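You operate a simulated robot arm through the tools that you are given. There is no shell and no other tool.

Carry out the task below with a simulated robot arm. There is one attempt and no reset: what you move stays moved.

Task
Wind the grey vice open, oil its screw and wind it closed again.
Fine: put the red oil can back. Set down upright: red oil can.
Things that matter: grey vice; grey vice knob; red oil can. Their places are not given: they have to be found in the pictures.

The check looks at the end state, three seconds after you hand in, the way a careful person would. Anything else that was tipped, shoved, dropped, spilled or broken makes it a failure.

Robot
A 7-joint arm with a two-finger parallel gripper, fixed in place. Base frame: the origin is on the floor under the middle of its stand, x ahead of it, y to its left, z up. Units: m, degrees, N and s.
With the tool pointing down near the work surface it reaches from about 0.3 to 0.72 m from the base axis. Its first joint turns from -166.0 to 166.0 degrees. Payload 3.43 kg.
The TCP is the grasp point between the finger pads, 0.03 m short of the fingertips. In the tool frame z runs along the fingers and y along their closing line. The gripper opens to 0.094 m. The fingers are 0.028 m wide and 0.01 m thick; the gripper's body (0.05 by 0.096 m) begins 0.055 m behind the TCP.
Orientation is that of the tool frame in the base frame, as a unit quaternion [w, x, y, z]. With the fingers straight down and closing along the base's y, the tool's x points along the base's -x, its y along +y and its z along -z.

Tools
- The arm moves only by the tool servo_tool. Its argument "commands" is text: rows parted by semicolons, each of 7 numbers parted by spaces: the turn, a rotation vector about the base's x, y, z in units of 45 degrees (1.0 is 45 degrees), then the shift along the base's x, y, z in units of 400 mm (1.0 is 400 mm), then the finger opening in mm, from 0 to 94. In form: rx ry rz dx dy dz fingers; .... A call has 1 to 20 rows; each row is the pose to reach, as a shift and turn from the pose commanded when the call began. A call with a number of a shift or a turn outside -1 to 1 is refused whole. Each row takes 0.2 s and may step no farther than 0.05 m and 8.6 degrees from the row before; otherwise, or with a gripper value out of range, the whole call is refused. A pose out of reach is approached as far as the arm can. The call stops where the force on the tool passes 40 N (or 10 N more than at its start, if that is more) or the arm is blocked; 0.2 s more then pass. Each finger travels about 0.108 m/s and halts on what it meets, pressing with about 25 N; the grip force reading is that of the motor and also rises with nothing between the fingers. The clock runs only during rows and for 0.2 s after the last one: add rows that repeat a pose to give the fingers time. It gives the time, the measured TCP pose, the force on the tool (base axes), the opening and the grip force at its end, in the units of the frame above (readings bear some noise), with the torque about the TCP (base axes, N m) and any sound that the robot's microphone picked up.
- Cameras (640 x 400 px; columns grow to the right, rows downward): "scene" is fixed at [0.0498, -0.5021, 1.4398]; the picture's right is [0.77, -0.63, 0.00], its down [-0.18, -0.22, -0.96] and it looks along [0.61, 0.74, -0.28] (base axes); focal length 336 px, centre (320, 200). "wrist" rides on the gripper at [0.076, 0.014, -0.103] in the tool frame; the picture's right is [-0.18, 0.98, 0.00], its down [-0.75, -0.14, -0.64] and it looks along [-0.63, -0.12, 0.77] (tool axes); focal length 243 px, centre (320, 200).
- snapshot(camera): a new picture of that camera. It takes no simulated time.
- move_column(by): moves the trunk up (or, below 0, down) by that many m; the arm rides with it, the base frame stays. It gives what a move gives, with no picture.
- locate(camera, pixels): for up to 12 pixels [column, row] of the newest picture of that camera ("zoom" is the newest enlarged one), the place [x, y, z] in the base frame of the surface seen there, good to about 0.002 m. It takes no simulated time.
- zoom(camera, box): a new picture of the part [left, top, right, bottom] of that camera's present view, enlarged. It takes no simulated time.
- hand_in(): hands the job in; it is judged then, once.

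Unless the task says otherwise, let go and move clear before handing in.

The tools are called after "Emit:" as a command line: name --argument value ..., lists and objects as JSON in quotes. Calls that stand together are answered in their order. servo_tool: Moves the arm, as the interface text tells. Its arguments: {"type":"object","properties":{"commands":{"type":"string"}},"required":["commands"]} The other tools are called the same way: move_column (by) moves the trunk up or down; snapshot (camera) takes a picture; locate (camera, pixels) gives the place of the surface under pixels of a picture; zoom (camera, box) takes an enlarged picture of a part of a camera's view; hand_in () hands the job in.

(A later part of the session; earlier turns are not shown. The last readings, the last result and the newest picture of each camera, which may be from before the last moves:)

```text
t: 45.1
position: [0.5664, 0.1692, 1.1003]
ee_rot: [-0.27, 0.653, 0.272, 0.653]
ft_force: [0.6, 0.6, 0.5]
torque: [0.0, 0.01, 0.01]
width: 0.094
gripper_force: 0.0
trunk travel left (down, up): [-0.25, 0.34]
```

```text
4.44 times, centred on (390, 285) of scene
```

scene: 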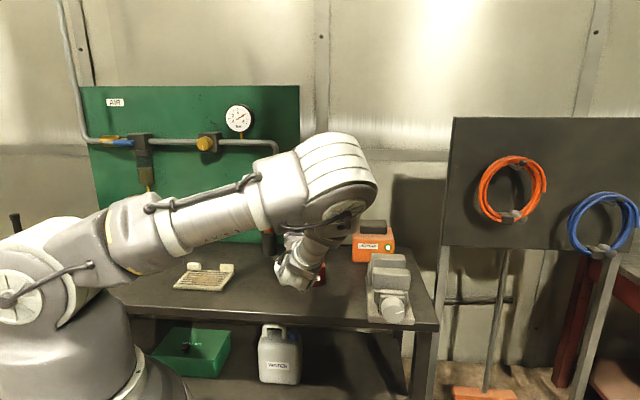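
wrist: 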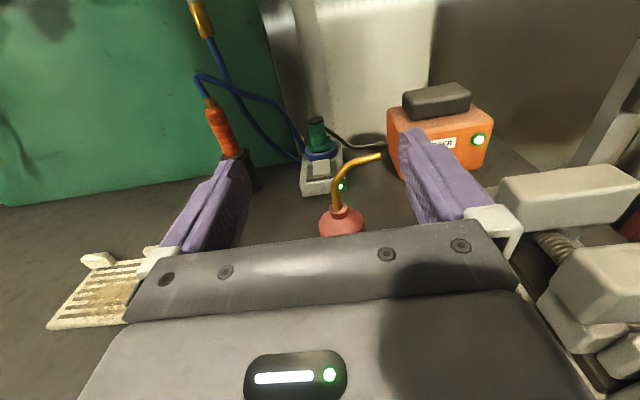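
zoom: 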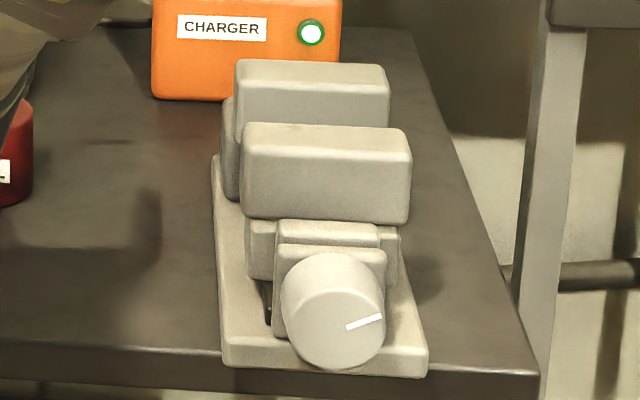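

The screw is exposed between the jaws from about s=0.532 to 0.583, with its axis at t=0.500, z≈0.937; the knob mark now points right, confirming ~285° of opening. I'll pitch the tool 25° down and descend in front of the can for a side grasp.

Emit:
servo_tool --commands "-0.0786 0.0786 0 -0.003 -0.004 -0.075 94; -0.1571 0.1571 0 -0.006 -0.008 -0.15 94; -0.2357 0.2357 0 -0.009 -0.012 -0.225 94; -0.3143 0.3143 0 -0.012 -0.016 -0.3 94; -0.3928 0.3928 0 -0.016 -0.019 -0.375 94; -0.3928 0.3928 0 -0.016 -0.019 -0.375 94"

Emit:
snapshot --camera "wrist"

Emit:
snapshot --camera "scene"

```text
t: 46.5
position: [0.5597, 0.161, 0.9499]
ee_rot: [-0.206, 0.779, 0.325, 0.496]
ft_force: [-0.8, 0.1, -0.2]
torque: [0.02, -0.01, 0.03]
width: 0.0941
gripper_force: 0.1
trunk travel left (down, up): [-0.25, 0.34]
```

```text
taken
```

wrist: 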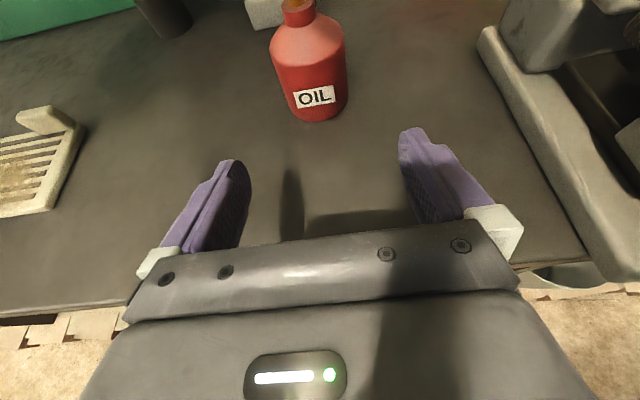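

```text
taken
```

scene: 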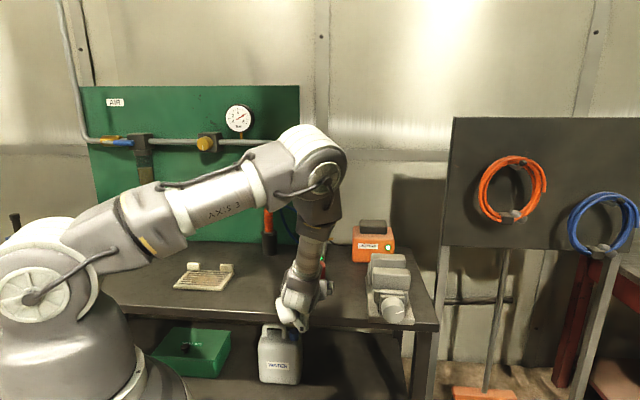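

The can is ahead at (312,60) between the finger lines, and the arm is clear of the bench. I'll check the can's position from this view before advancing.

Emit:
locate --camera "wrist" --pixels '[[310, 70], [280, 70], [343, 70], [318, 112], [306, 20], [299, 8], [60, 150], [265, 20], [290, 200], [170, 30], [490, 60], [80, 130]]'

Emit:
zoom --camera "wrist" --box '[230, 0, 400, 130]'

```text
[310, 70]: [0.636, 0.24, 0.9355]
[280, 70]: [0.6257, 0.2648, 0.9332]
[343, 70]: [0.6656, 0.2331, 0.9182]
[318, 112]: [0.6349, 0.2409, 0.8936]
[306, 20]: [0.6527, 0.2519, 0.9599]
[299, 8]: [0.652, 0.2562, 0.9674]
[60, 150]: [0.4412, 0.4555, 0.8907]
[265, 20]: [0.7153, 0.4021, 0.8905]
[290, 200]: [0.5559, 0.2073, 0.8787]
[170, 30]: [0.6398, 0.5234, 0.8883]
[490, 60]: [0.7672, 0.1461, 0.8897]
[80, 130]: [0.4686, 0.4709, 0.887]
```

```text
3.08 times, centred on (315, 65) of wrist
```

zoom: 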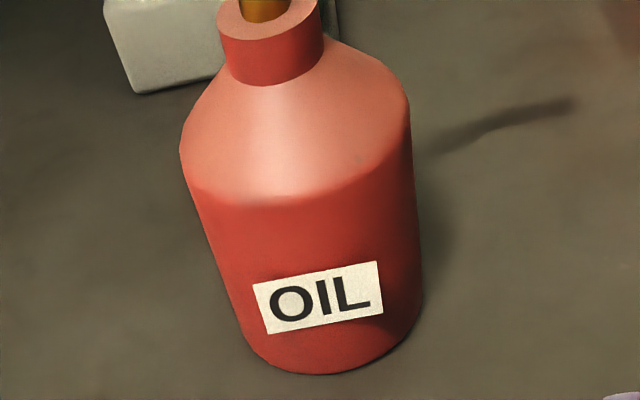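

The can's axis is at about s=0.648, t=0.280 with radius ~0.0295, and its tall side is clear. I'll drop to z≈0.917 and advance so the fingers straddle the body.

Emit:
servo_tool --commands "0 0 0 0 0.002 -0.04 94; 0 0 0 -0.002 0.002 -0.0825 94; 0 0 0 0.05 0.054 -0.0825 94; 0 0 0 0.1 0.104 -0.0825 94; 0 0 0 0.15 0.154 -0.0825 94; 0 0 0 0.195 0.2 -0.0825 94; 0 0 0 0.237 0.242 -0.0825 94; 0 0 0 0.237 0.242 -0.0825 94"

Emit:
snapshot --camera "wrist"

Emit:
snapshot --camera "scene"

```text
t: 48.3
position: [0.6553, 0.2584, 0.9168]
ee_rot: [-0.206, 0.779, 0.324, 0.496]
ft_force: [0.7, -1.0, 0.0]
torque: [0.03, -0.01, -0.01]
width: 0.0938
gripper_force: 0.0
trunk travel left (down, up): [-0.25, 0.34]
```

```text
taken
```

wrist: 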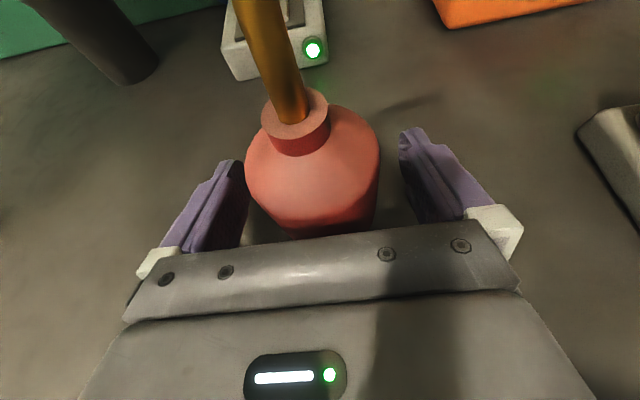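

```text
taken
```

scene: 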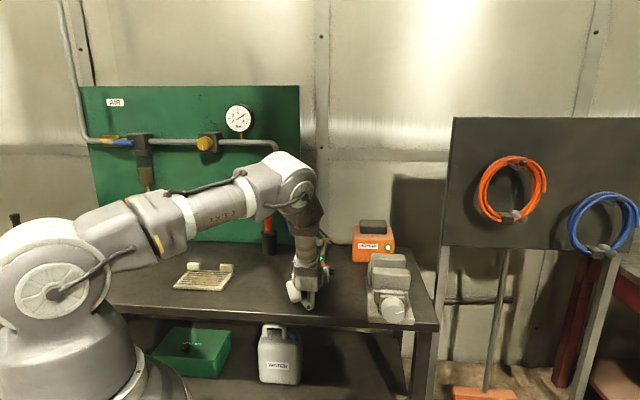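

The can's body is between the fingers, near-centred at (313,175). I'll close gently on it.

Emit:
servo_tool --commands "0 0 0 0 0 0 80; 0 0 0 0 0 0 70; 0 0 0 0 0 0 64; 0 0 0 0 0 0 60; 0 0 0 0 0 0 50; 0 0 0 0 0 0 45; 0 0 0 0 0 0 45"

Emit:
snapshot --camera "wrist"

```text
t: 49.9
position: [0.6543, 0.2593, 0.9168]
ee_rot: [-0.206, 0.778, 0.325, 0.496]
ft_force: [0.1, 1.2, 1.6]
torque: [0.0, -0.07, 0.02]
width: 0.0652
gripper_force: 25.3
trunk travel left (down, up): [-0.25, 0.34]
```

```text
taken
```

wrist: 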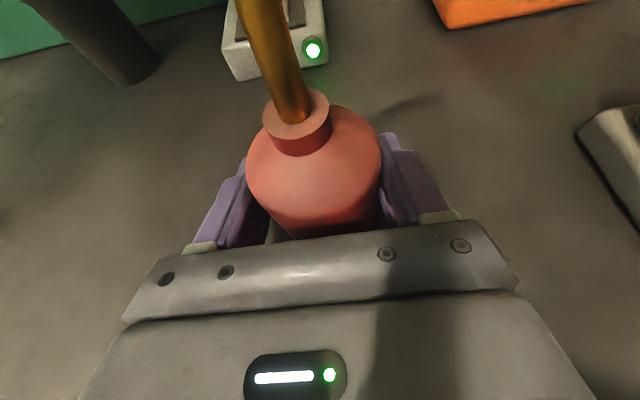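

The can is gripped at width 0.0652 m with negligible side load. I'll lift it 5 cm straight up and confirm it comes along.

Emit:
servo_tool --commands "0 0 0 0 0 0 35; 0 0 0 0 0 0.02 35; 0 0 0 0 0 0.06 35; 0 0 0 0 0 0.1 35; 0 0 0 0 0 0.15 35; 0 0 0 0 0 0.15 35"

Emit:
snapshot --camera "wrist"

Emit:
snapshot --camera "scene"

```text
t: 51.3
position: [0.6543, 0.2591, 0.9775]
ee_rot: [-0.206, 0.779, 0.325, 0.496]
ft_force: [-0.2, -1.2, -3.4]
torque: [-0.02, 0.01, 0.0]
width: 0.0654
gripper_force: 24.7
trunk travel left (down, up): [-0.25, 0.34]
```

```text
taken
```

wrist: 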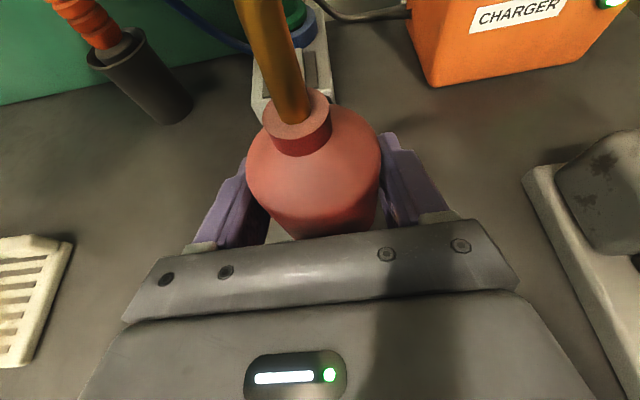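

```text
taken
```

scene: 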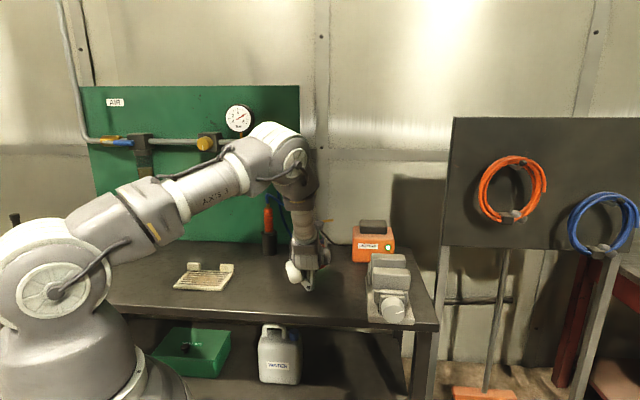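

The can is lifted upright with a weight of about 3.4 N. I'll carry it upright to the left side of the vice, level with the jaw gap, before any tilting.

Emit:
servo_tool --commands "0 0 0 -0.003 -0.03 0.06 35; 0 0 0 -0.007 -0.08 0.12 35; 0 0 0 -0.011 -0.14 0.16 35; 0 0 0 -0.015 -0.2 0.18 35; 0 0 0 -0.019 -0.26 0.181 35; 0 0 0 -0.022 -0.3085 0.181 35; 0 0 0 -0.022 -0.3085 0.181 35"

Emit:
snapshot --camera "scene"

Emit:
snapshot --camera "wrist"

```text
t: 52.9
position: [0.6468, 0.1351, 1.0505]
ee_rot: [-0.206, 0.779, 0.324, 0.496]
ft_force: [-0.3, -0.4, -2.1]
torque: [0.03, 0.04, 0.01]
width: 0.065
gripper_force: 24.5
trunk travel left (down, up): [-0.25, 0.34]
```

```text
taken
```

scene: 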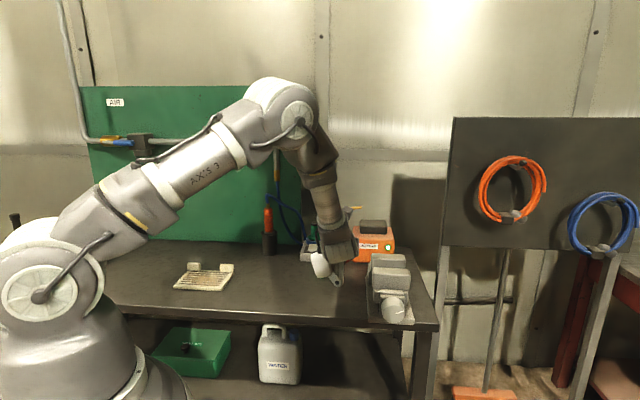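

```text
taken
```

wrist: 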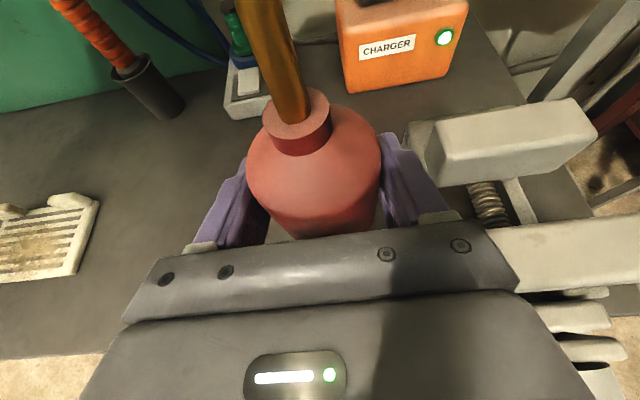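

The screw in the gap shows at (487,205) and the spout tip at (356,209) of the scene view. I'll measure gap edges, screw and spout tip.

Emit:
locate --camera "wrist" --pixels '[[480, 190], [487, 203], [495, 217], [475, 184], [500, 165], [500, 180], [540, 225], [560, 222], [580, 130], [520, 200], [505, 225], [470, 180]]'

Emit:
zoom --camera "scene" --box '[310, 190, 430, 300]'

```text
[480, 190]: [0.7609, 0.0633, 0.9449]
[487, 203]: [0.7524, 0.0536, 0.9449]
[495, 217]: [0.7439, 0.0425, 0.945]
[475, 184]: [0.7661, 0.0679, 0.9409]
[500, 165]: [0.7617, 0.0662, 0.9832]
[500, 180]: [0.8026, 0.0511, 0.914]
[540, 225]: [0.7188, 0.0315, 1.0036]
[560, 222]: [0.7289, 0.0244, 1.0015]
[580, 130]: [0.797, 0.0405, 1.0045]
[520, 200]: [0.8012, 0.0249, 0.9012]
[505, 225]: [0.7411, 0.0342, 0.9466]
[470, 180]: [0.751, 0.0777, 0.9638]
```

```text
3.64 times, centred on (370, 245) of scene
```

zoom: 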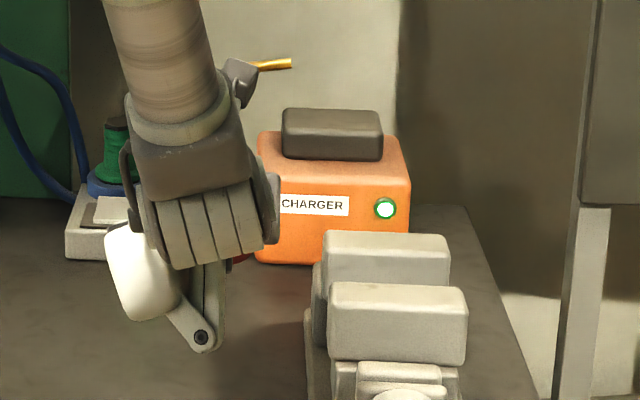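

The gap runs s=0.533–0.585, and the screw top is z≈0.947 at t=0.500. I'll locate the spout tip in this zoom.

Emit:
locate --camera "zoom" --pixels '[[288, 62], [282, 63], [275, 64], [268, 66], [290, 60], [286, 65]]'

```text
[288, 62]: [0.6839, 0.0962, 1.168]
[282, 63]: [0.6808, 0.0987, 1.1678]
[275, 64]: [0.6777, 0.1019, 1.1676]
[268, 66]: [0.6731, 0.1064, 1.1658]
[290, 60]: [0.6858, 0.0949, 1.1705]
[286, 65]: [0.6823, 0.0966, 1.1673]
```

The spout tip is at about (s=0.555, t=0.418, z=1.169), matching the expected offset from the TCP. I'll tilt the can 30° toward the vice while moving so the tip comes over the screw, still well above the jaws.

Emit:
servo_tool --commands "0.1179 0.1179 0 0.015 -0.0125 -0.006 35; 0.2357 0.2357 0 0.03 -0.025 -0.013 35; 0.3536 0.3536 0 0.045 -0.0375 -0.02 35; 0.4714 0.4714 0 0.0605 -0.05 -0.026 35; 0.4714 0.4714 0 0.0605 -0.05 -0.026 35"

Emit:
zoom --camera "scene" --box '[310, 190, 430, 300]'

Emit:
snapshot --camera "wrist"

```text
t: 54.1
position: [0.6694, 0.1147, 1.0399]
ee_rot: [-0.401, 0.805, 0.185, 0.396]
ft_force: [0.7, -0.6, -2.8]
torque: [0.0, -0.01, 0.01]
width: 0.0651
gripper_force: 25.2
trunk travel left (down, up): [-0.25, 0.34]
```

```text
3.64 times, centred on (370, 245) of scene
```

zoom: 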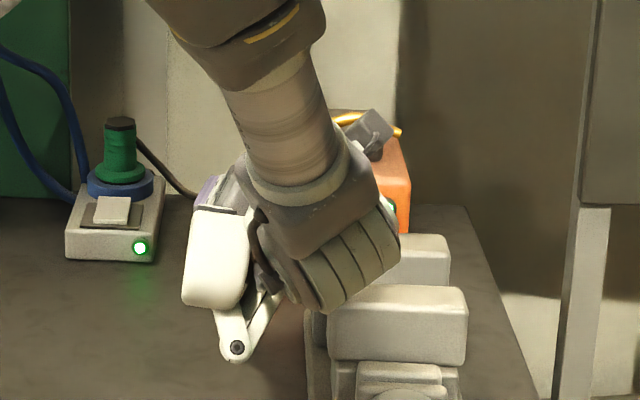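

```text
taken
```

wrist: 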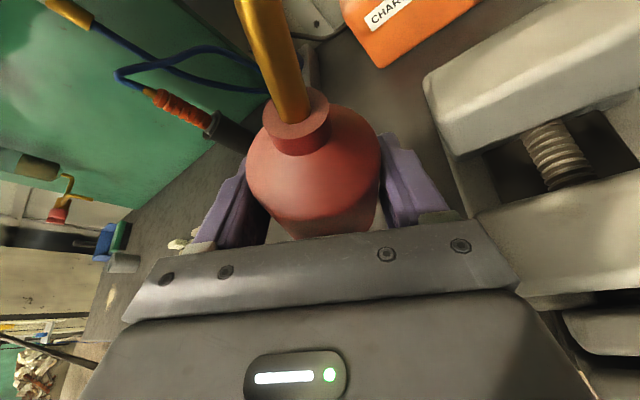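

At 30° there was no sound and no contact; the tip now shows at zoom (400,131). I'll check its position relative to the screw line.

Emit:
locate --camera "zoom" --pixels '[[400, 132], [397, 131], [393, 129], [401, 135], [388, 127], [398, 134]]'

Emit:
locate --camera "wrist" --pixels '[[540, 140], [555, 158], [570, 175], [480, 145], [500, 225], [560, 100], [560, 210]]'

```text
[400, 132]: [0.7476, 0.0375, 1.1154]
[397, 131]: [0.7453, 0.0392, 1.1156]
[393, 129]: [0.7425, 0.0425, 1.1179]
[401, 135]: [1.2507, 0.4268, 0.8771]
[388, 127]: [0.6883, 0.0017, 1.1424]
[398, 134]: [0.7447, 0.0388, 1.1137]
```

```text
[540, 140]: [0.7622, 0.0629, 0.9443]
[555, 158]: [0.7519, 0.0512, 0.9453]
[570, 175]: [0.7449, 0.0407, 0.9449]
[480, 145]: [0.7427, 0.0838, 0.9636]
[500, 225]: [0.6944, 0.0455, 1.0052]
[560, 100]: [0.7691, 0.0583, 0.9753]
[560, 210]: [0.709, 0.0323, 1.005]
```

The tip is at about (s=0.558, t=0.503), right over the screw, at z≈1.115. I'll tilt on to 45° about the tip and listen for oil.

Emit:
servo_tool --commands "0.1179 0.1179 0 -0.0157 0.0193 -0.025 35; 0.2357 0.2357 0 -0.0276 0.0311 -0.0475 35; 0.2357 0.2357 0 -0.0276 0.0311 -0.0475 35"

Emit:
zoom --camera "scene" --box '[310, 190, 430, 300]'

Emit:
snapshot --camera "wrist"

```text
t: 54.9
position: [0.6599, 0.1283, 1.0203]
ee_rot: [-0.489, 0.798, 0.111, 0.335]
ft_force: [-0.2, -0.3, -3.8]
torque: [-0.01, 0.0, 0.01]
width: 0.065
gripper_force: 24.9
trunk travel left (down, up): [-0.25, 0.34]
```

```text
3.64 times, centred on (370, 245) of scene
```

zoom: 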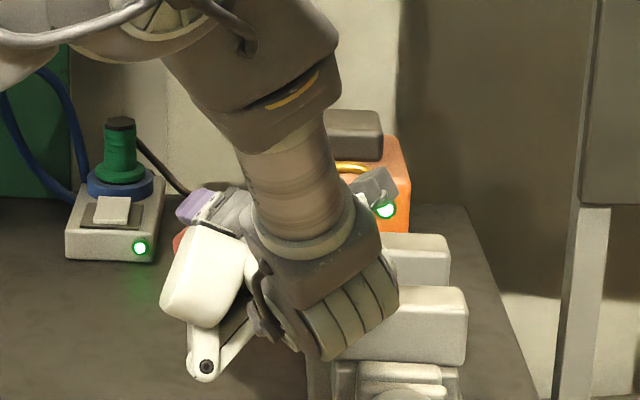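

```text
taken
```

wrist: 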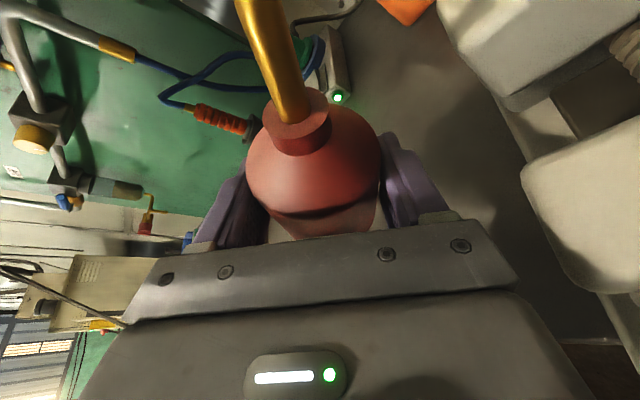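

No oil sound or contact at 45°. I'll go on to 60° with the tip held over the screw and lowered to just above the jaw tops.

Emit:
servo_tool --commands "0.1179 0.1179 0 -0.0083 0.0083 -0.02 35; 0.2357 0.2357 0 -0.0127 0.0127 -0.04 35; 0.2357 0.2357 0 -0.0127 0.0127 -0.04 35; 0.2357 0.2357 0 -0.0127 0.0127 -0.04 35"

Emit:
snapshot --camera "scene"

Emit:
snapshot --camera "wrist"

```text
t: 55.9
position: [0.6543, 0.1321, 1.005]
ee_rot: [-0.569, 0.777, 0.032, 0.268]
ft_force: [-0.2, 0.8, -2.5]
torque: [-0.04, 0.0, -0.01]
width: 0.0652
gripper_force: 25.1
trunk travel left (down, up): [-0.25, 0.34]
```

```text
taken
```

scene: 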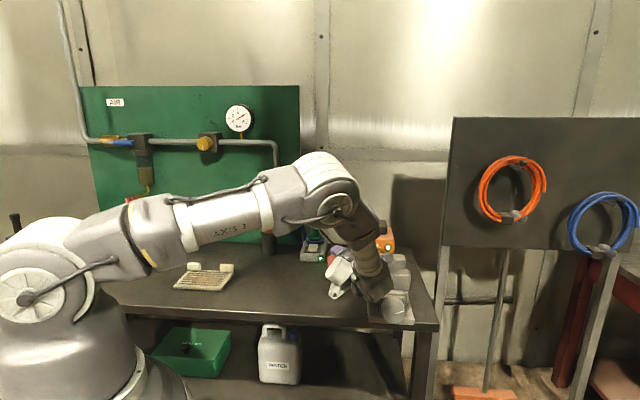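

```text
taken
```

wrist: 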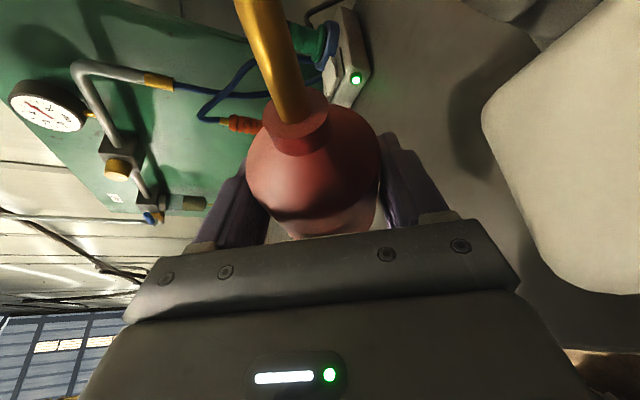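

Still silent at 60° with the can steady in the grip. I'll go on to 75° about the tip and hold briefly.

Emit:
servo_tool --commands "0.1179 0.1179 0 0 0 0.0305 35; 0.2357 0.2357 0 0.0034 -0.0034 0.0608 35; 0.2357 0.2357 0 0.0034 -0.0034 0.0608 35; 0.2357 0.2357 0 0.0034 -0.0034 0.0608 35"

Emit:
snapshot --camera "scene"

Emit:
snapshot --camera "wrist"

```text
t: 56.9
position: [0.6564, 0.1316, 1.0296]
ee_rot: [-0.638, 0.743, -0.043, 0.198]
ft_force: [0.1, 0.3, -3.4]
torque: [-0.01, -0.01, -0.01]
width: 0.065
gripper_force: 25.3
trunk travel left (down, up): [-0.25, 0.34]
```

```text
taken
```

scene: 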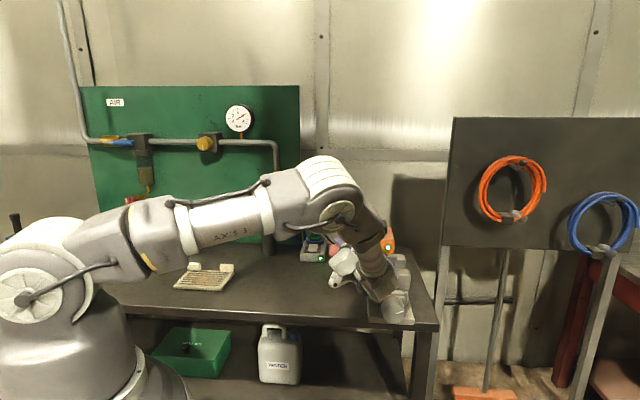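

```text
taken
```

wrist: 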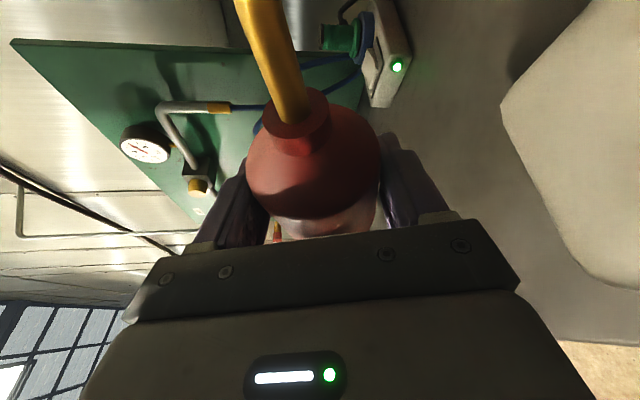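

Still nothing audible at 75°. I'll go to 90°, so the spout points straight down into the gap, and hold for about a second.

Emit:
servo_tool --commands "0.1179 0.1179 0 0.0076 -0.0076 0.0293 35; 0.2357 0.2357 0 0.0189 -0.0189 0.0568 35; 0.2357 0.2357 0 0.0189 -0.0189 0.0568 35; 0.2357 0.2357 0 0.0189 -0.0189 0.0568 35; 0.2357 0.2357 0 0.0189 -0.0189 0.0568 35; 0.2357 0.2357 0 0.0189 -0.0189 0.0568 35"

Emit:
snapshot --camera "scene"

Emit:
snapshot --camera "wrist"

```text
t: 58.3
position: [0.663, 0.123, 1.0521]
ee_rot: [0.698, -0.695, 0.121, -0.123]
ft_force: [0.2, -0.7, -2.8]
torque: [-0.04, -0.02, -0.04]
width: 0.0651
gripper_force: 25.3
trunk travel left (down, up): [-0.25, 0.34]
```

```text
taken
```

scene: 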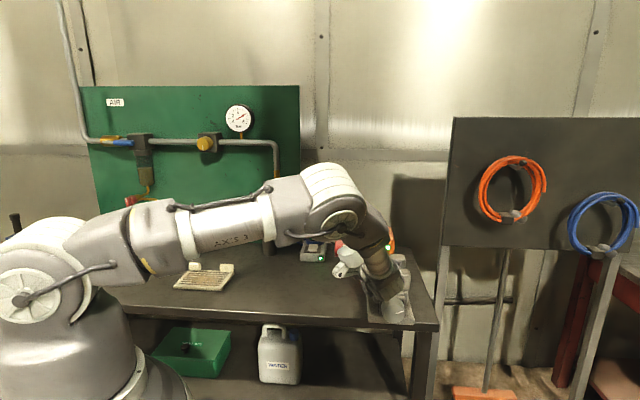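

```text
taken
```

wrist: 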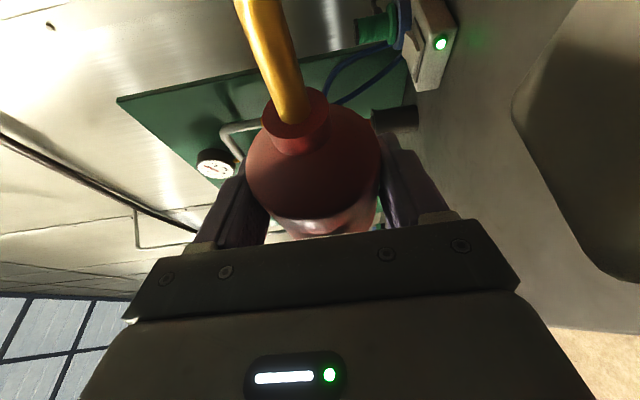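

The can lies horizontal with the spout pointing down; no sound was reported. I'll zoom in to look for the tip and any oil on the screw.

Emit:
zoom --camera "scene" --box '[325, 225, 425, 325]'

Emit:
zoom --camera "wrist" --box '[200, 0, 640, 260]'

```text
4.00 times, centred on (375, 275) of scene
```

zoom: 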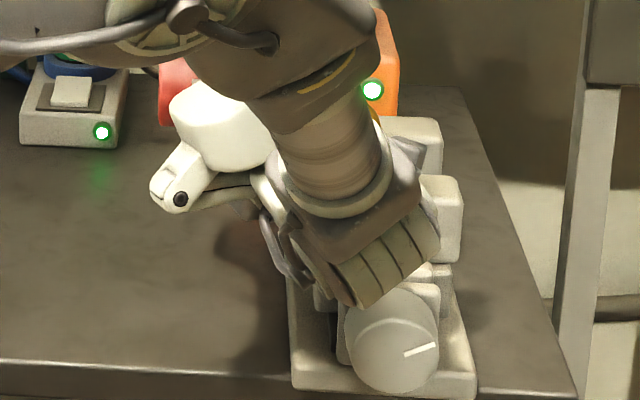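

```text
1.45 times, centred on (420, 130) of wrist
```

zoom: 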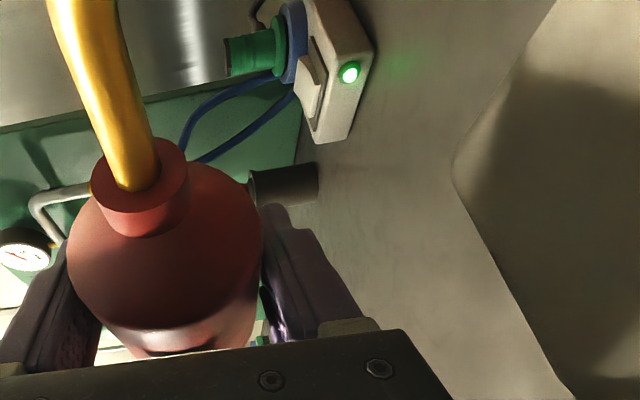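

The tip should be at about (s=0.559, t=0.501, z≈0.995), directly above the screw, though it is hidden in both views. I'll lower it 2 cm into the gap, closer to the thread, and hold about 1.5 s while listening.

Emit:
servo_tool --commands "0 0 0 0 0 -0.02 35; 0 0 0 0 0 -0.04 35; 0 0 0 0 0 -0.05 35; 0 0 0 0 0 -0.05 35; 0 0 0 0 0 -0.05 35; 0 0 0 0 0 -0.05 35; 0 0 0 0 0 -0.05 35; 0 0 0 0 0 -0.05 35; 0 0 0 0 0 -0.05 35"

Emit:
zoom --camera "scene" --box '[325, 225, 425, 325]'

```text
t: 59.6
position: [0.6643, 0.1235, 1.0355]
ee_rot: [0.698, -0.695, 0.116, -0.128]
ft_force: [-2.7, 0.8, 11.1]
torque: [-1.74, -0.55, -0.5]
width: 0.0652
gripper_force: 25.3
trunk travel left (down, up): [-0.25, 0.34]
stopped in row 6: the force on the tool passed its limit at 41 N (the readings are from after the stop); the commanded pose is now the measured one
```

```text
4.00 times, centred on (375, 275) of scene
```

zoom: 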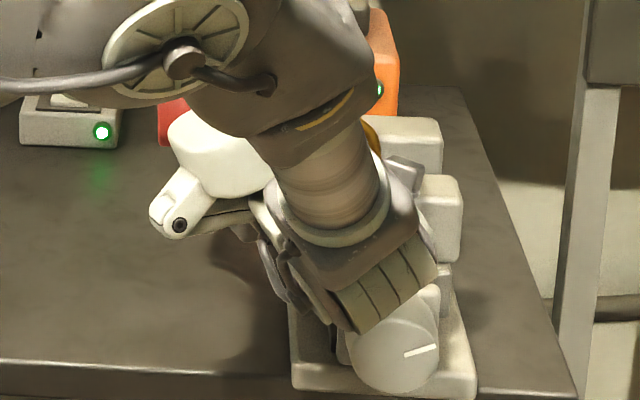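

The tool met resistance (41 N): the torque places the contact on the wrist camera housing touching the front jaw top, not the spout. I'll lift back up 2 cm at once.

Emit:
servo_tool --commands "0 0 0 0 0 0.02 35; 0 0 0 0 0 0.05 35; 0 0 0 0 0 0.05 35"

Emit:
snapshot --camera "wrist"

Emit:
zoom --camera "scene" --box '[325, 225, 425, 325]'

```text
t: 60.4
position: [0.6655, 0.1239, 1.0539]
ee_rot: [0.698, -0.695, 0.118, -0.127]
ft_force: [0.5, 0.4, -2.8]
torque: [-0.02, 0.01, -0.02]
width: 0.0651
gripper_force: 24.9
trunk travel left (down, up): [-0.25, 0.34]
```

```text
taken
```

wrist: 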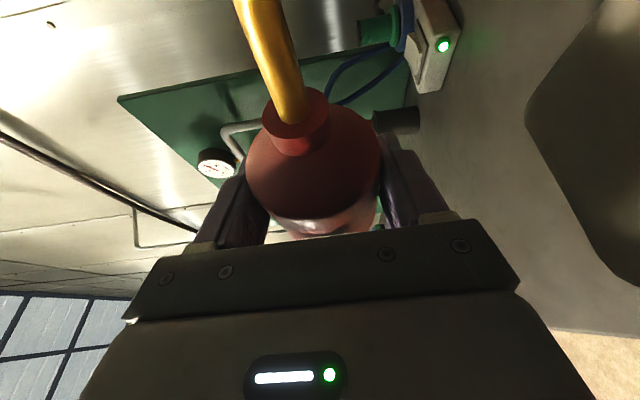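

```text
4.00 times, centred on (375, 275) of scene
```

zoom: 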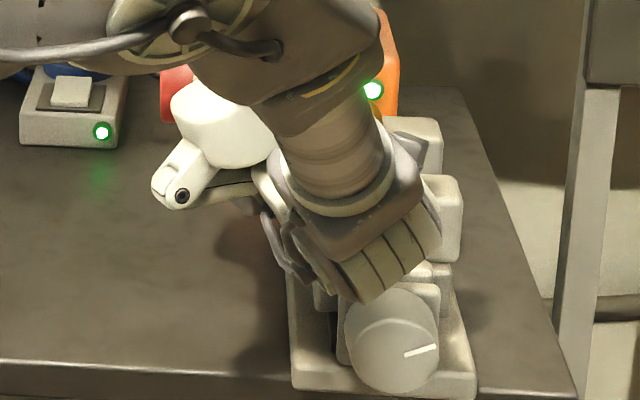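

The tool is free again, with the can unmoved in the grip and the knob mark unchanged. The spout has hung over the screw for about 3 s, so I'll tilt back about the tip and then inspect the screw.

Emit:
servo_tool --commands "-0.1179 -0.1179 0 -0.0113 0.0113 -0.0268 35; -0.2357 -0.2357 0 -0.0189 0.0189 -0.0568 35; -0.3536 -0.3536 0 -0.0224 0.0224 -0.08 35; -0.4714 -0.4714 0 -0.0223 0.0223 -0.1 35; -0.5893 -0.5893 0 -0.0179 0.0179 -0.085 35; -0.7071 -0.7071 0 -0.0095 0.0095 -0.065 35; -0.825 -0.825 0 0.0023 -0.0023 -0.0425 35; -0.9428 -0.9428 0 0.0177 -0.0177 -0.0225 35; -0.9428 -0.9428 0 0.0177 -0.0177 -0.0225 35"

Emit:
snapshot --camera "wrist"

Emit:
zoom --camera "wrist" --box '[440, 60, 640, 240]'

Emit:
zoom --camera "scene" --box '[325, 200, 425, 325]'

```text
t: 62.4
position: [0.6724, 0.1163, 1.0454]
ee_rot: [-0.399, 0.804, 0.189, 0.398]
ft_force: [0.1, 0.1, -2.7]
torque: [-0.04, 0.01, -0.02]
width: 0.0653
gripper_force: 24.9
trunk travel left (down, up): [-0.25, 0.34]
```

```text
taken
```

wrist: 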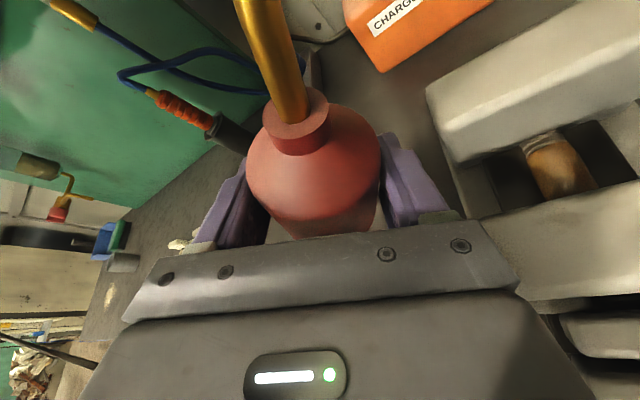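

```text
2.22 times, centred on (540, 150) of wrist
```

zoom: 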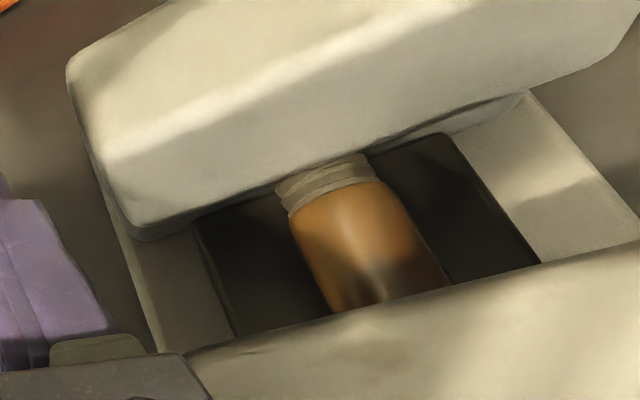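

```text
3.20 times, centred on (375, 262) of scene
```

zoom: 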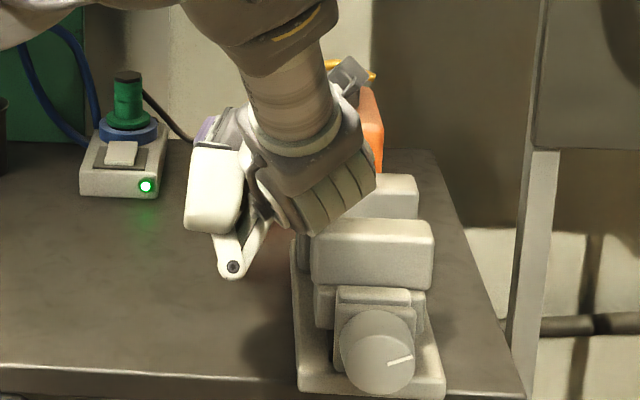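

The zoom shows the screw between the jaws now coated amber with oil and nothing on the surrounding bench or jaws. I'll bring the can upright while moving it off to the left.

Emit:
servo_tool --commands "-0.1179 -0.1179 0 -0.015 0.015 0.006 35; -0.2357 -0.2357 0 -0.03 0.03 0.012 35; -0.3536 -0.3536 0 -0.045 0.045 0.018 35; -0.4714 -0.4714 0 -0.058 0.058 0.024 35; -0.4714 -0.4714 0 -0.058 0.058 0.024 35; -0.4714 -0.4714 0 -0.058 0.058 0.024 35"

Emit:
snapshot --camera "wrist"

Emit:
snapshot --camera "scene"

```text
t: 63.8
position: [0.649, 0.1398, 1.0538]
ee_rot: [-0.205, 0.777, 0.328, 0.497]
ft_force: [0.1, 0.4, -2.2]
torque: [0.0, 0.01, -0.04]
width: 0.065
gripper_force: 25.2
trunk travel left (down, up): [-0.25, 0.34]
```

```text
taken
```

wrist: 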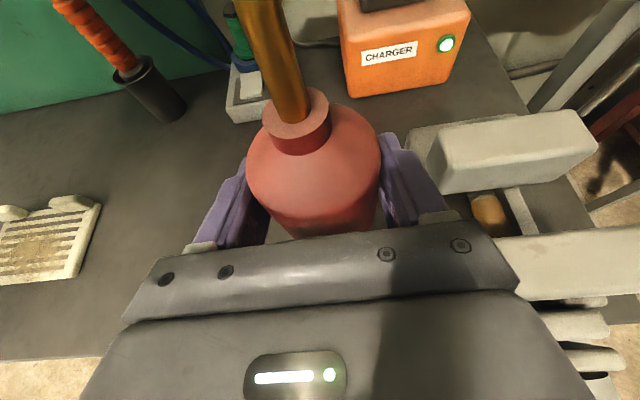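

```text
taken
```

scene: 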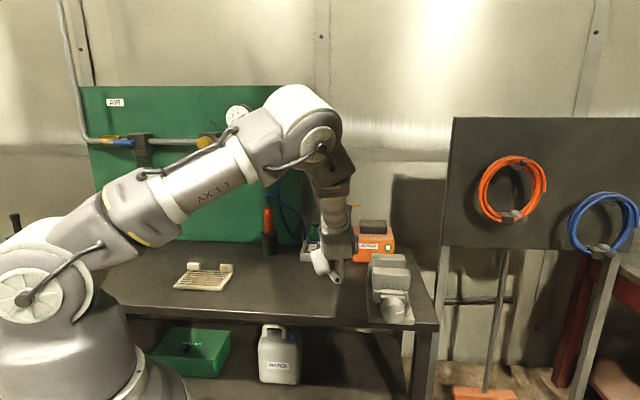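

The can is upright again and clear, and the amber coating shows at (490,213). I'll carry it back above its original spot with a tiny orientation trim.

Emit:
servo_tool --commands "0.0045 0.006 -0.006 0.002 0.06 0 35; 0.0045 0.006 -0.006 0.005 0.13 -0.01 35; 0.0045 0.006 -0.006 0.009 0.2 -0.06 35; 0.0045 0.006 -0.006 0.012 0.26 -0.13 35; 0.0045 0.006 -0.006 0.0133 0.2985 -0.191 35; 0.0045 0.006 -0.006 0.0133 0.2985 -0.191 35; 0.0045 0.006 -0.006 0.0133 0.2985 -0.191 35"

Emit:
snapshot --camera "wrist"

```text
t: 65.4
position: [0.6543, 0.259, 0.9783]
ee_rot: [-0.207, 0.778, 0.326, 0.495]
ft_force: [-0.2, 0.0, -2.5]
torque: [0.0, 0.0, 0.03]
width: 0.0648
gripper_force: 25.2
trunk travel left (down, up): [-0.25, 0.34]
```

```text
taken
```

wrist: 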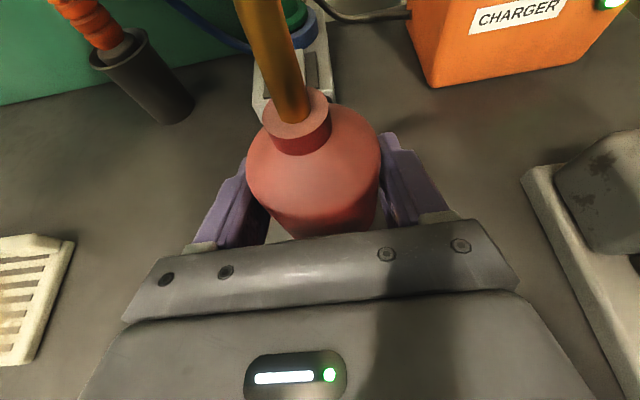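

The view matches the lift-off picture closely, so the can is over its original spot. I'll lower it gently to just touching the bench.

Emit:
servo_tool --commands "0 0 0 0 0.0004 -0.05 35; 0 0 0 0 0.0004 -0.1 35; 0 0 0 0 0.0004 -0.13 35; 0 0 0 0 0.0004 -0.145 35; 0 0 0 0 0.0004 -0.15 35; 0 0 0 0 0.0004 -0.152 35; 0 0 0 0 0.0004 -0.152 35"

```text
t: 67.0
position: [0.6544, 0.2601, 0.9183]
ee_rot: [-0.206, 0.779, 0.326, 0.495]
ft_force: [-0.1, -0.3, -3.0]
torque: [-0.02, 0.04, 0.04]
width: 0.0653
gripper_force: 25.0
trunk travel left (down, up): [-0.25, 0.34]
```

The full weight is still carried, so the can is a hair above the bench. I'll lower in half-millimetre steps until the weight transfers.

Emit:
servo_tool --commands "0 0 0 0 0 -0.0012 35; 0 0 0 0 0 -0.0025 35; 0 0 0 0 0 -0.0037 35; 0 0 0 0 0 -0.0037 35"

```text
t: 68.0
position: [0.6541, 0.2582, 0.9174]
ee_rot: [-0.206, 0.778, 0.324, 0.498]
ft_force: [1.1, -0.4, 7.5]
torque: [-0.11, 0.16, 0.04]
width: 0.065
gripper_force: 24.7
trunk travel left (down, up): [-0.25, 0.34]
```

The bench now pushes up (7.5 N), so the can is down. I'll ease up a fraction and open the fingers slowly.

Emit:
servo_tool --commands "0 0 0 0 0 0.0012 35; 0 0 0 0 0 0.0012 60; 0 0 0 0 0 0.0012 66; 0 0 0 0 0 0.0012 70; 0 0 0 0 0 0.0012 80; 0 0 0 0 0 0.0012 94; 0 0 0 0 0 0.0012 94; 0 0 0 0 0 0.0012 94"

Emit:
snapshot --camera "wrist"

```text
t: 69.8
position: [0.6544, 0.2595, 0.9172]
ee_rot: [-0.206, 0.779, 0.326, 0.495]
ft_force: [-0.8, -0.6, -0.4]
torque: [-0.01, -0.03, 0.0]
width: 0.094
gripper_force: 0.1
trunk travel left (down, up): [-0.25, 0.34]
```

```text
taken
```

wrist: 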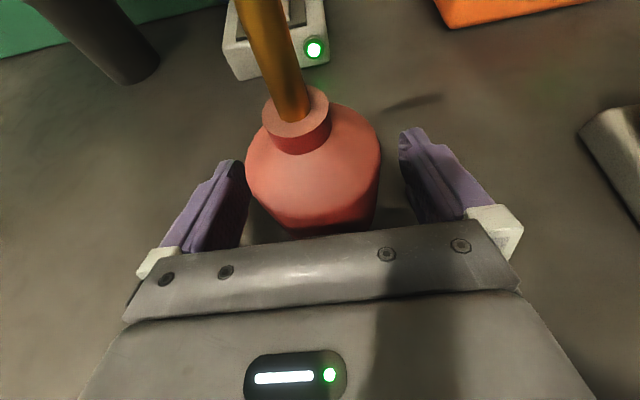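

The can stands free and upright between the open fingers. I'll back straight out along the approach line.

Emit:
servo_tool --commands "0 0 0 -0.03 -0.03 0 94; 0 0 0 -0.07 -0.07 0 94; 0 0 0 -0.12 -0.12 0.005 94; 0 0 0 -0.18 -0.18 0.02 94; 0 0 0 -0.24 -0.24 0.05 94; 0 0 0 -0.25 -0.25 0.13 94; 0 0 0 -0.25 -0.25 0.22 94; 0 0 0 -0.25 -0.25 0.3 94; 0 0 0 -0.25 -0.25 0.3 94"

Emit:
snapshot --camera "wrist"

Emit:
snapshot --camera "scene"

```text
t: 71.8
position: [0.5545, 0.1588, 1.037]
ee_rot: [-0.207, 0.778, 0.326, 0.495]
ft_force: [0.9, 0.6, 0.9]
torque: [0.0, -0.01, 0.02]
width: 0.0941
gripper_force: 0.1
trunk travel left (down, up): [-0.25, 0.34]
```

```text
taken
```

wrist: 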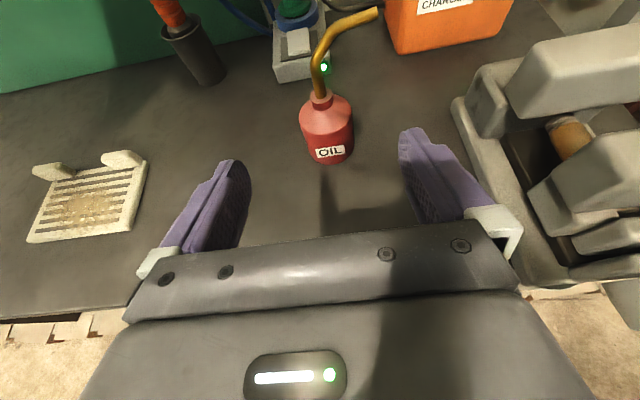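

```text
taken
```

scene: 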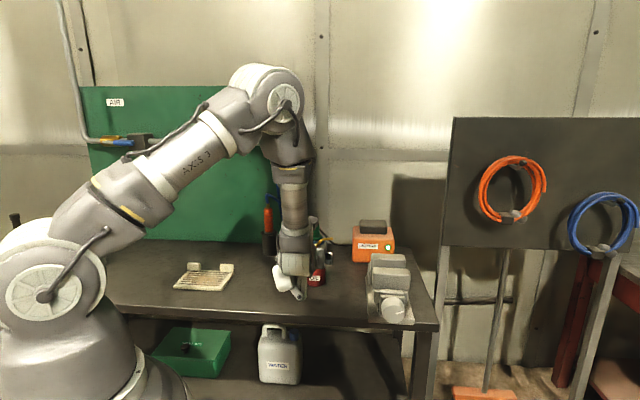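

The can is back upright at (327,130) with its spout pointing the same way as before. I'll level the tool and swing back to the front of the knob, staying high.

Emit:
servo_tool --commands "0.0786 -0.0786 0 -0.003 -0.03 0.05 94; 0.1571 -0.1571 0 -0.006 -0.1 0.1 94; 0.2357 -0.2357 0 -0.01 -0.19 0.15 94; 0.3143 -0.3143 0 -0.014 -0.28 0.15 94; 0.3928 -0.3928 0 -0.018 -0.37 0.15 94; 0.3928 -0.3928 0 -0.021 -0.47 0.15 94; 0.3928 -0.3928 0 -0.024 -0.57 0.15 94; 0.3928 -0.3928 0 -0.027 -0.67 0.15 94; 0.3928 -0.3928 0 -0.029 -0.76 0.15 94; 0.3928 -0.3928 0 -0.03 -0.809 0.15 94; 0.3928 -0.3928 0 -0.03 -0.809 0.15 94"

Emit:
snapshot --camera "scene"

Emit:
zoom --camera "scene" --box '[290, 225, 350, 295]'

```text
t: 74.2
position: [0.5409, -0.1645, 1.0973]
ee_rot: [-0.271, 0.652, 0.274, 0.653]
ft_force: [0.0, 0.5, 0.1]
torque: [-0.03, 0.05, 0.02]
width: 0.094
gripper_force: 0.1
trunk travel left (down, up): [-0.25, 0.34]
```

```text
taken
```

scene: 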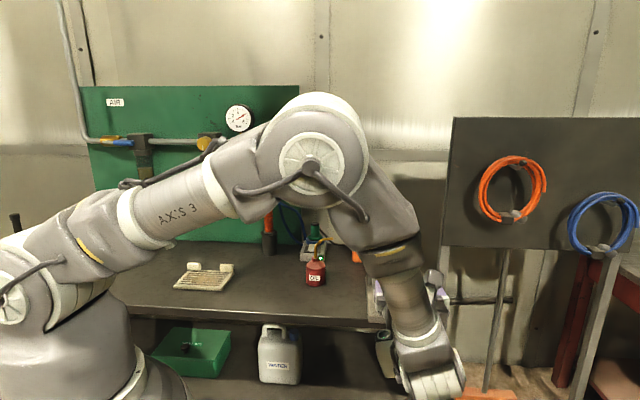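

```text
5.71 times, centred on (320, 260) of scene
```

zoom: 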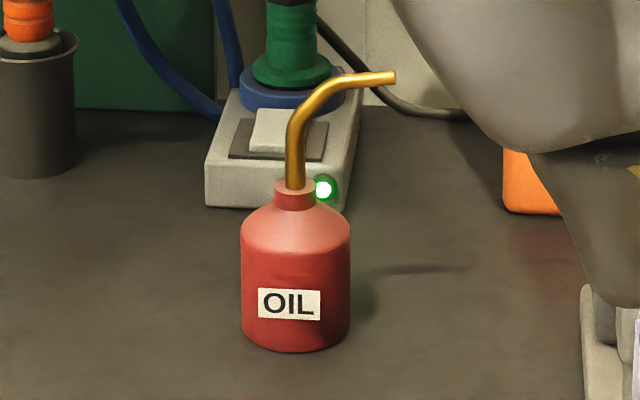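

The can's zoomed picture matches the original to within a pixel. I'll now roll the wrist back counter-clockwise to its starting position for closing, descending in front of the knob.

Emit:
servo_tool --commands "-0.125 -0.125 0 0 0 -0.025 94; -0.25 -0.25 0 0 0 -0.05 94; -0.375 -0.375 0 0 0 -0.075 94; -0.5 -0.5 0 0 0 -0.1 94; -0.625 -0.625 0 0 0 -0.125 94; -0.75 -0.75 0 0 0 -0.15 94; -0.875 -0.875 0 0 0 -0.175 94; -1 -1 0 0 0 -0.2 94; -1 -1 0 0 0 -0.2 94"

Emit:
servo_tool --commands "-0.125 -0.125 0 0 0 -0.025 94; -0.25 -0.25 0 0 0 -0.05 94; -0.375 -0.375 0 0 0 -0.075 94; -0.5 -0.5 0 0 0 -0.1 94; -0.625 -0.625 0 0 0 -0.125 94; -0.75 -0.75 0 0 0 -0.15 94; -0.875 -0.875 0 0 0 -0.175 94; -1 -1 0 0 0 -0.2 94; -1 -1 0 0 0 -0.2 94"

Emit:
servo_tool --commands "-0.12 -0.12 0 0 0 0 94; -0.24 -0.24 0 0 0 0 94; -0.36 -0.36 0 0 0 0 94; -0.48 -0.48 0 0 0 0 94; -0.6 -0.6 0 0 0 0 94; -0.71 -0.71 0 0 0 0 94; -0.71 -0.71 0 0 0 0 94"

Emit:
snapshot --camera "wrist"

Emit:
snapshot --camera "scene"

```text
t: 76.2
position: [0.5424, -0.1635, 1.0153]
ee_rot: [0.115, 0.411, 0.577, 0.697]
ft_force: [0.3, -0.5, 0.6]
torque: [0.03, -0.03, -0.01]
width: 0.0942
gripper_force: 0.0
trunk travel left (down, up): [-0.25, 0.34]
```

```text
t: 78.2
position: [0.5409, -0.1634, 0.9358]
ee_rot: [0.467, 0.047, 0.706, 0.529]
ft_force: [-0.4, -0.4, 0.5]
torque: [-0.02, 0.04, 0.01]
width: 0.094
gripper_force: 0.1
trunk travel left (down, up): [-0.25, 0.34]
```

```text
t: 79.8
position: [0.5428, -0.1654, 0.9379]
ee_rot: [0.636, -0.227, 0.67, 0.31]
ft_force: [-0.4, 0.8, -0.5]
torque: [0.01, 0.02, 0.03]
width: 0.0937
gripper_force: 0.0
trunk travel left (down, up): [-0.25, 0.34]
```

```text
taken
```

wrist: 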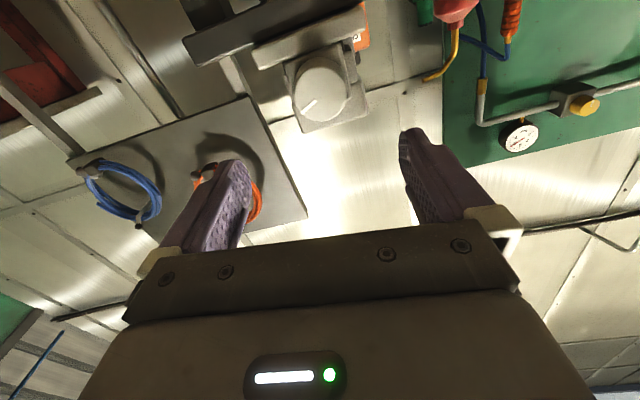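

```text
taken
```

scene: 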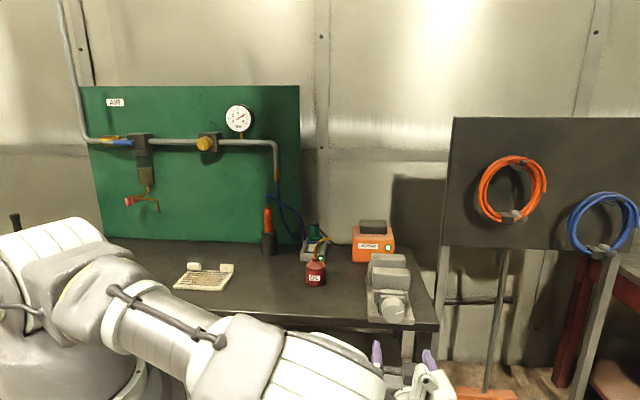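

The tool is in front of the knob on its axis and everything else is in place in the scene view. I'll advance until the fingers straddle the knob again.

Emit:
servo_tool --commands "0 0 0 0.06 0.06 -0.002 94; 0 0 0 0.12 0.12 -0.0035 94; 0 0 0 0.17 0.17 -0.0035 94; 0 0 0 0.21 0.21 -0.0035 94; 0 0 0 0.24 0.24 -0.0035 94; 0 0 0 0.2618 0.2618 -0.0035 94; 0 0 0 0.2618 0.2618 -0.0035 94"

Emit:
snapshot --camera "wrist"

```text
t: 81.4
position: [0.647, -0.0614, 0.9349]
ee_rot: [0.635, -0.227, 0.67, 0.312]
ft_force: [-0.2, 0.2, 0.9]
torque: [-0.02, -0.03, -0.02]
width: 0.094
gripper_force: 0.0
trunk travel left (down, up): [-0.25, 0.34]
```

```text
taken
```

wrist: 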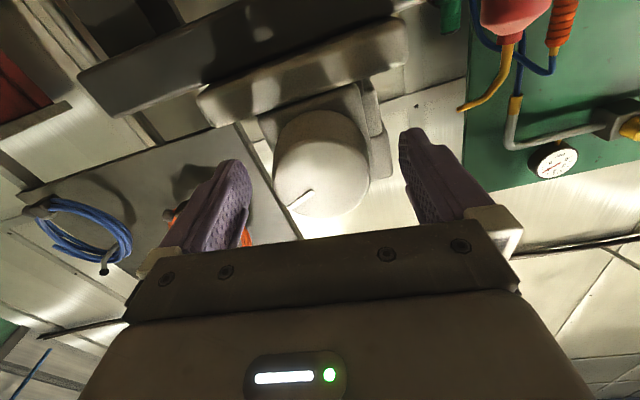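

The knob is centred between the open fingers at (322,160). I'll close on it.

Emit:
servo_tool --commands "0 0 0 0 0 0.002 60; 0 0 0 0 0 0.002 40; 0 0 0 0 0 0.002 40; 0 0 0 0 0 0.002 40"

```text
t: 82.4
position: [0.6472, -0.0602, 0.9351]
ee_rot: [0.635, -0.227, 0.67, 0.311]
ft_force: [-2.3, 0.8, -2.9]
torque: [-0.09, 0.09, 0.1]
width: 0.0563
gripper_force: 44.8
trunk travel left (down, up): [-0.25, 0.34]
```

Gripped with under 4 N of side load. I'll wind clockwise about 60° and check.

Emit:
servo_tool --commands "0.1 0.1 0 0 0 0 40; 0.2 0.2 0 0 0 0 40; 0.3 0.3 0 0 0 0 40; 0.4 0.4 0 0 0 0 40; 0.5 0.5 0 0 0 0 40; 0.6 0.6 0 0 0 0 40; 0.7 0.7 0 0 0 0 40; 0.8 0.8 0 0 0 0 40; 0.9 0.9 0 0 0 0 40; 1 1 0 0 0 0 40; 1 1 0 0 0 0 40"

Emit:
zoom --camera "scene" --box '[355, 235, 425, 320]'

Emit:
snapshot --camera "wrist"

```text
t: 84.8
position: [0.6467, -0.0596, 0.9374]
ee_rot: [0.374, 0.16, 0.69, 0.599]
ft_force: [-8.6, -1.5, -7.4]
torque: [-0.2, 0.16, 0.25]
width: 0.0559
gripper_force: 44.5
trunk travel left (down, up): [-0.25, 0.34]
```

```text
4.71 times, centred on (390, 278) of scene
```

zoom: 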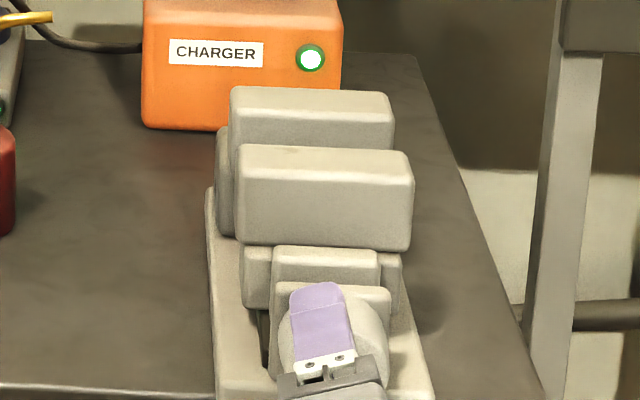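

```text
taken
```

wrist: 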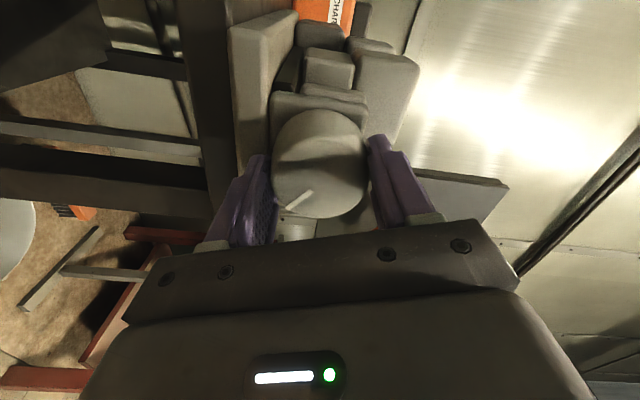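

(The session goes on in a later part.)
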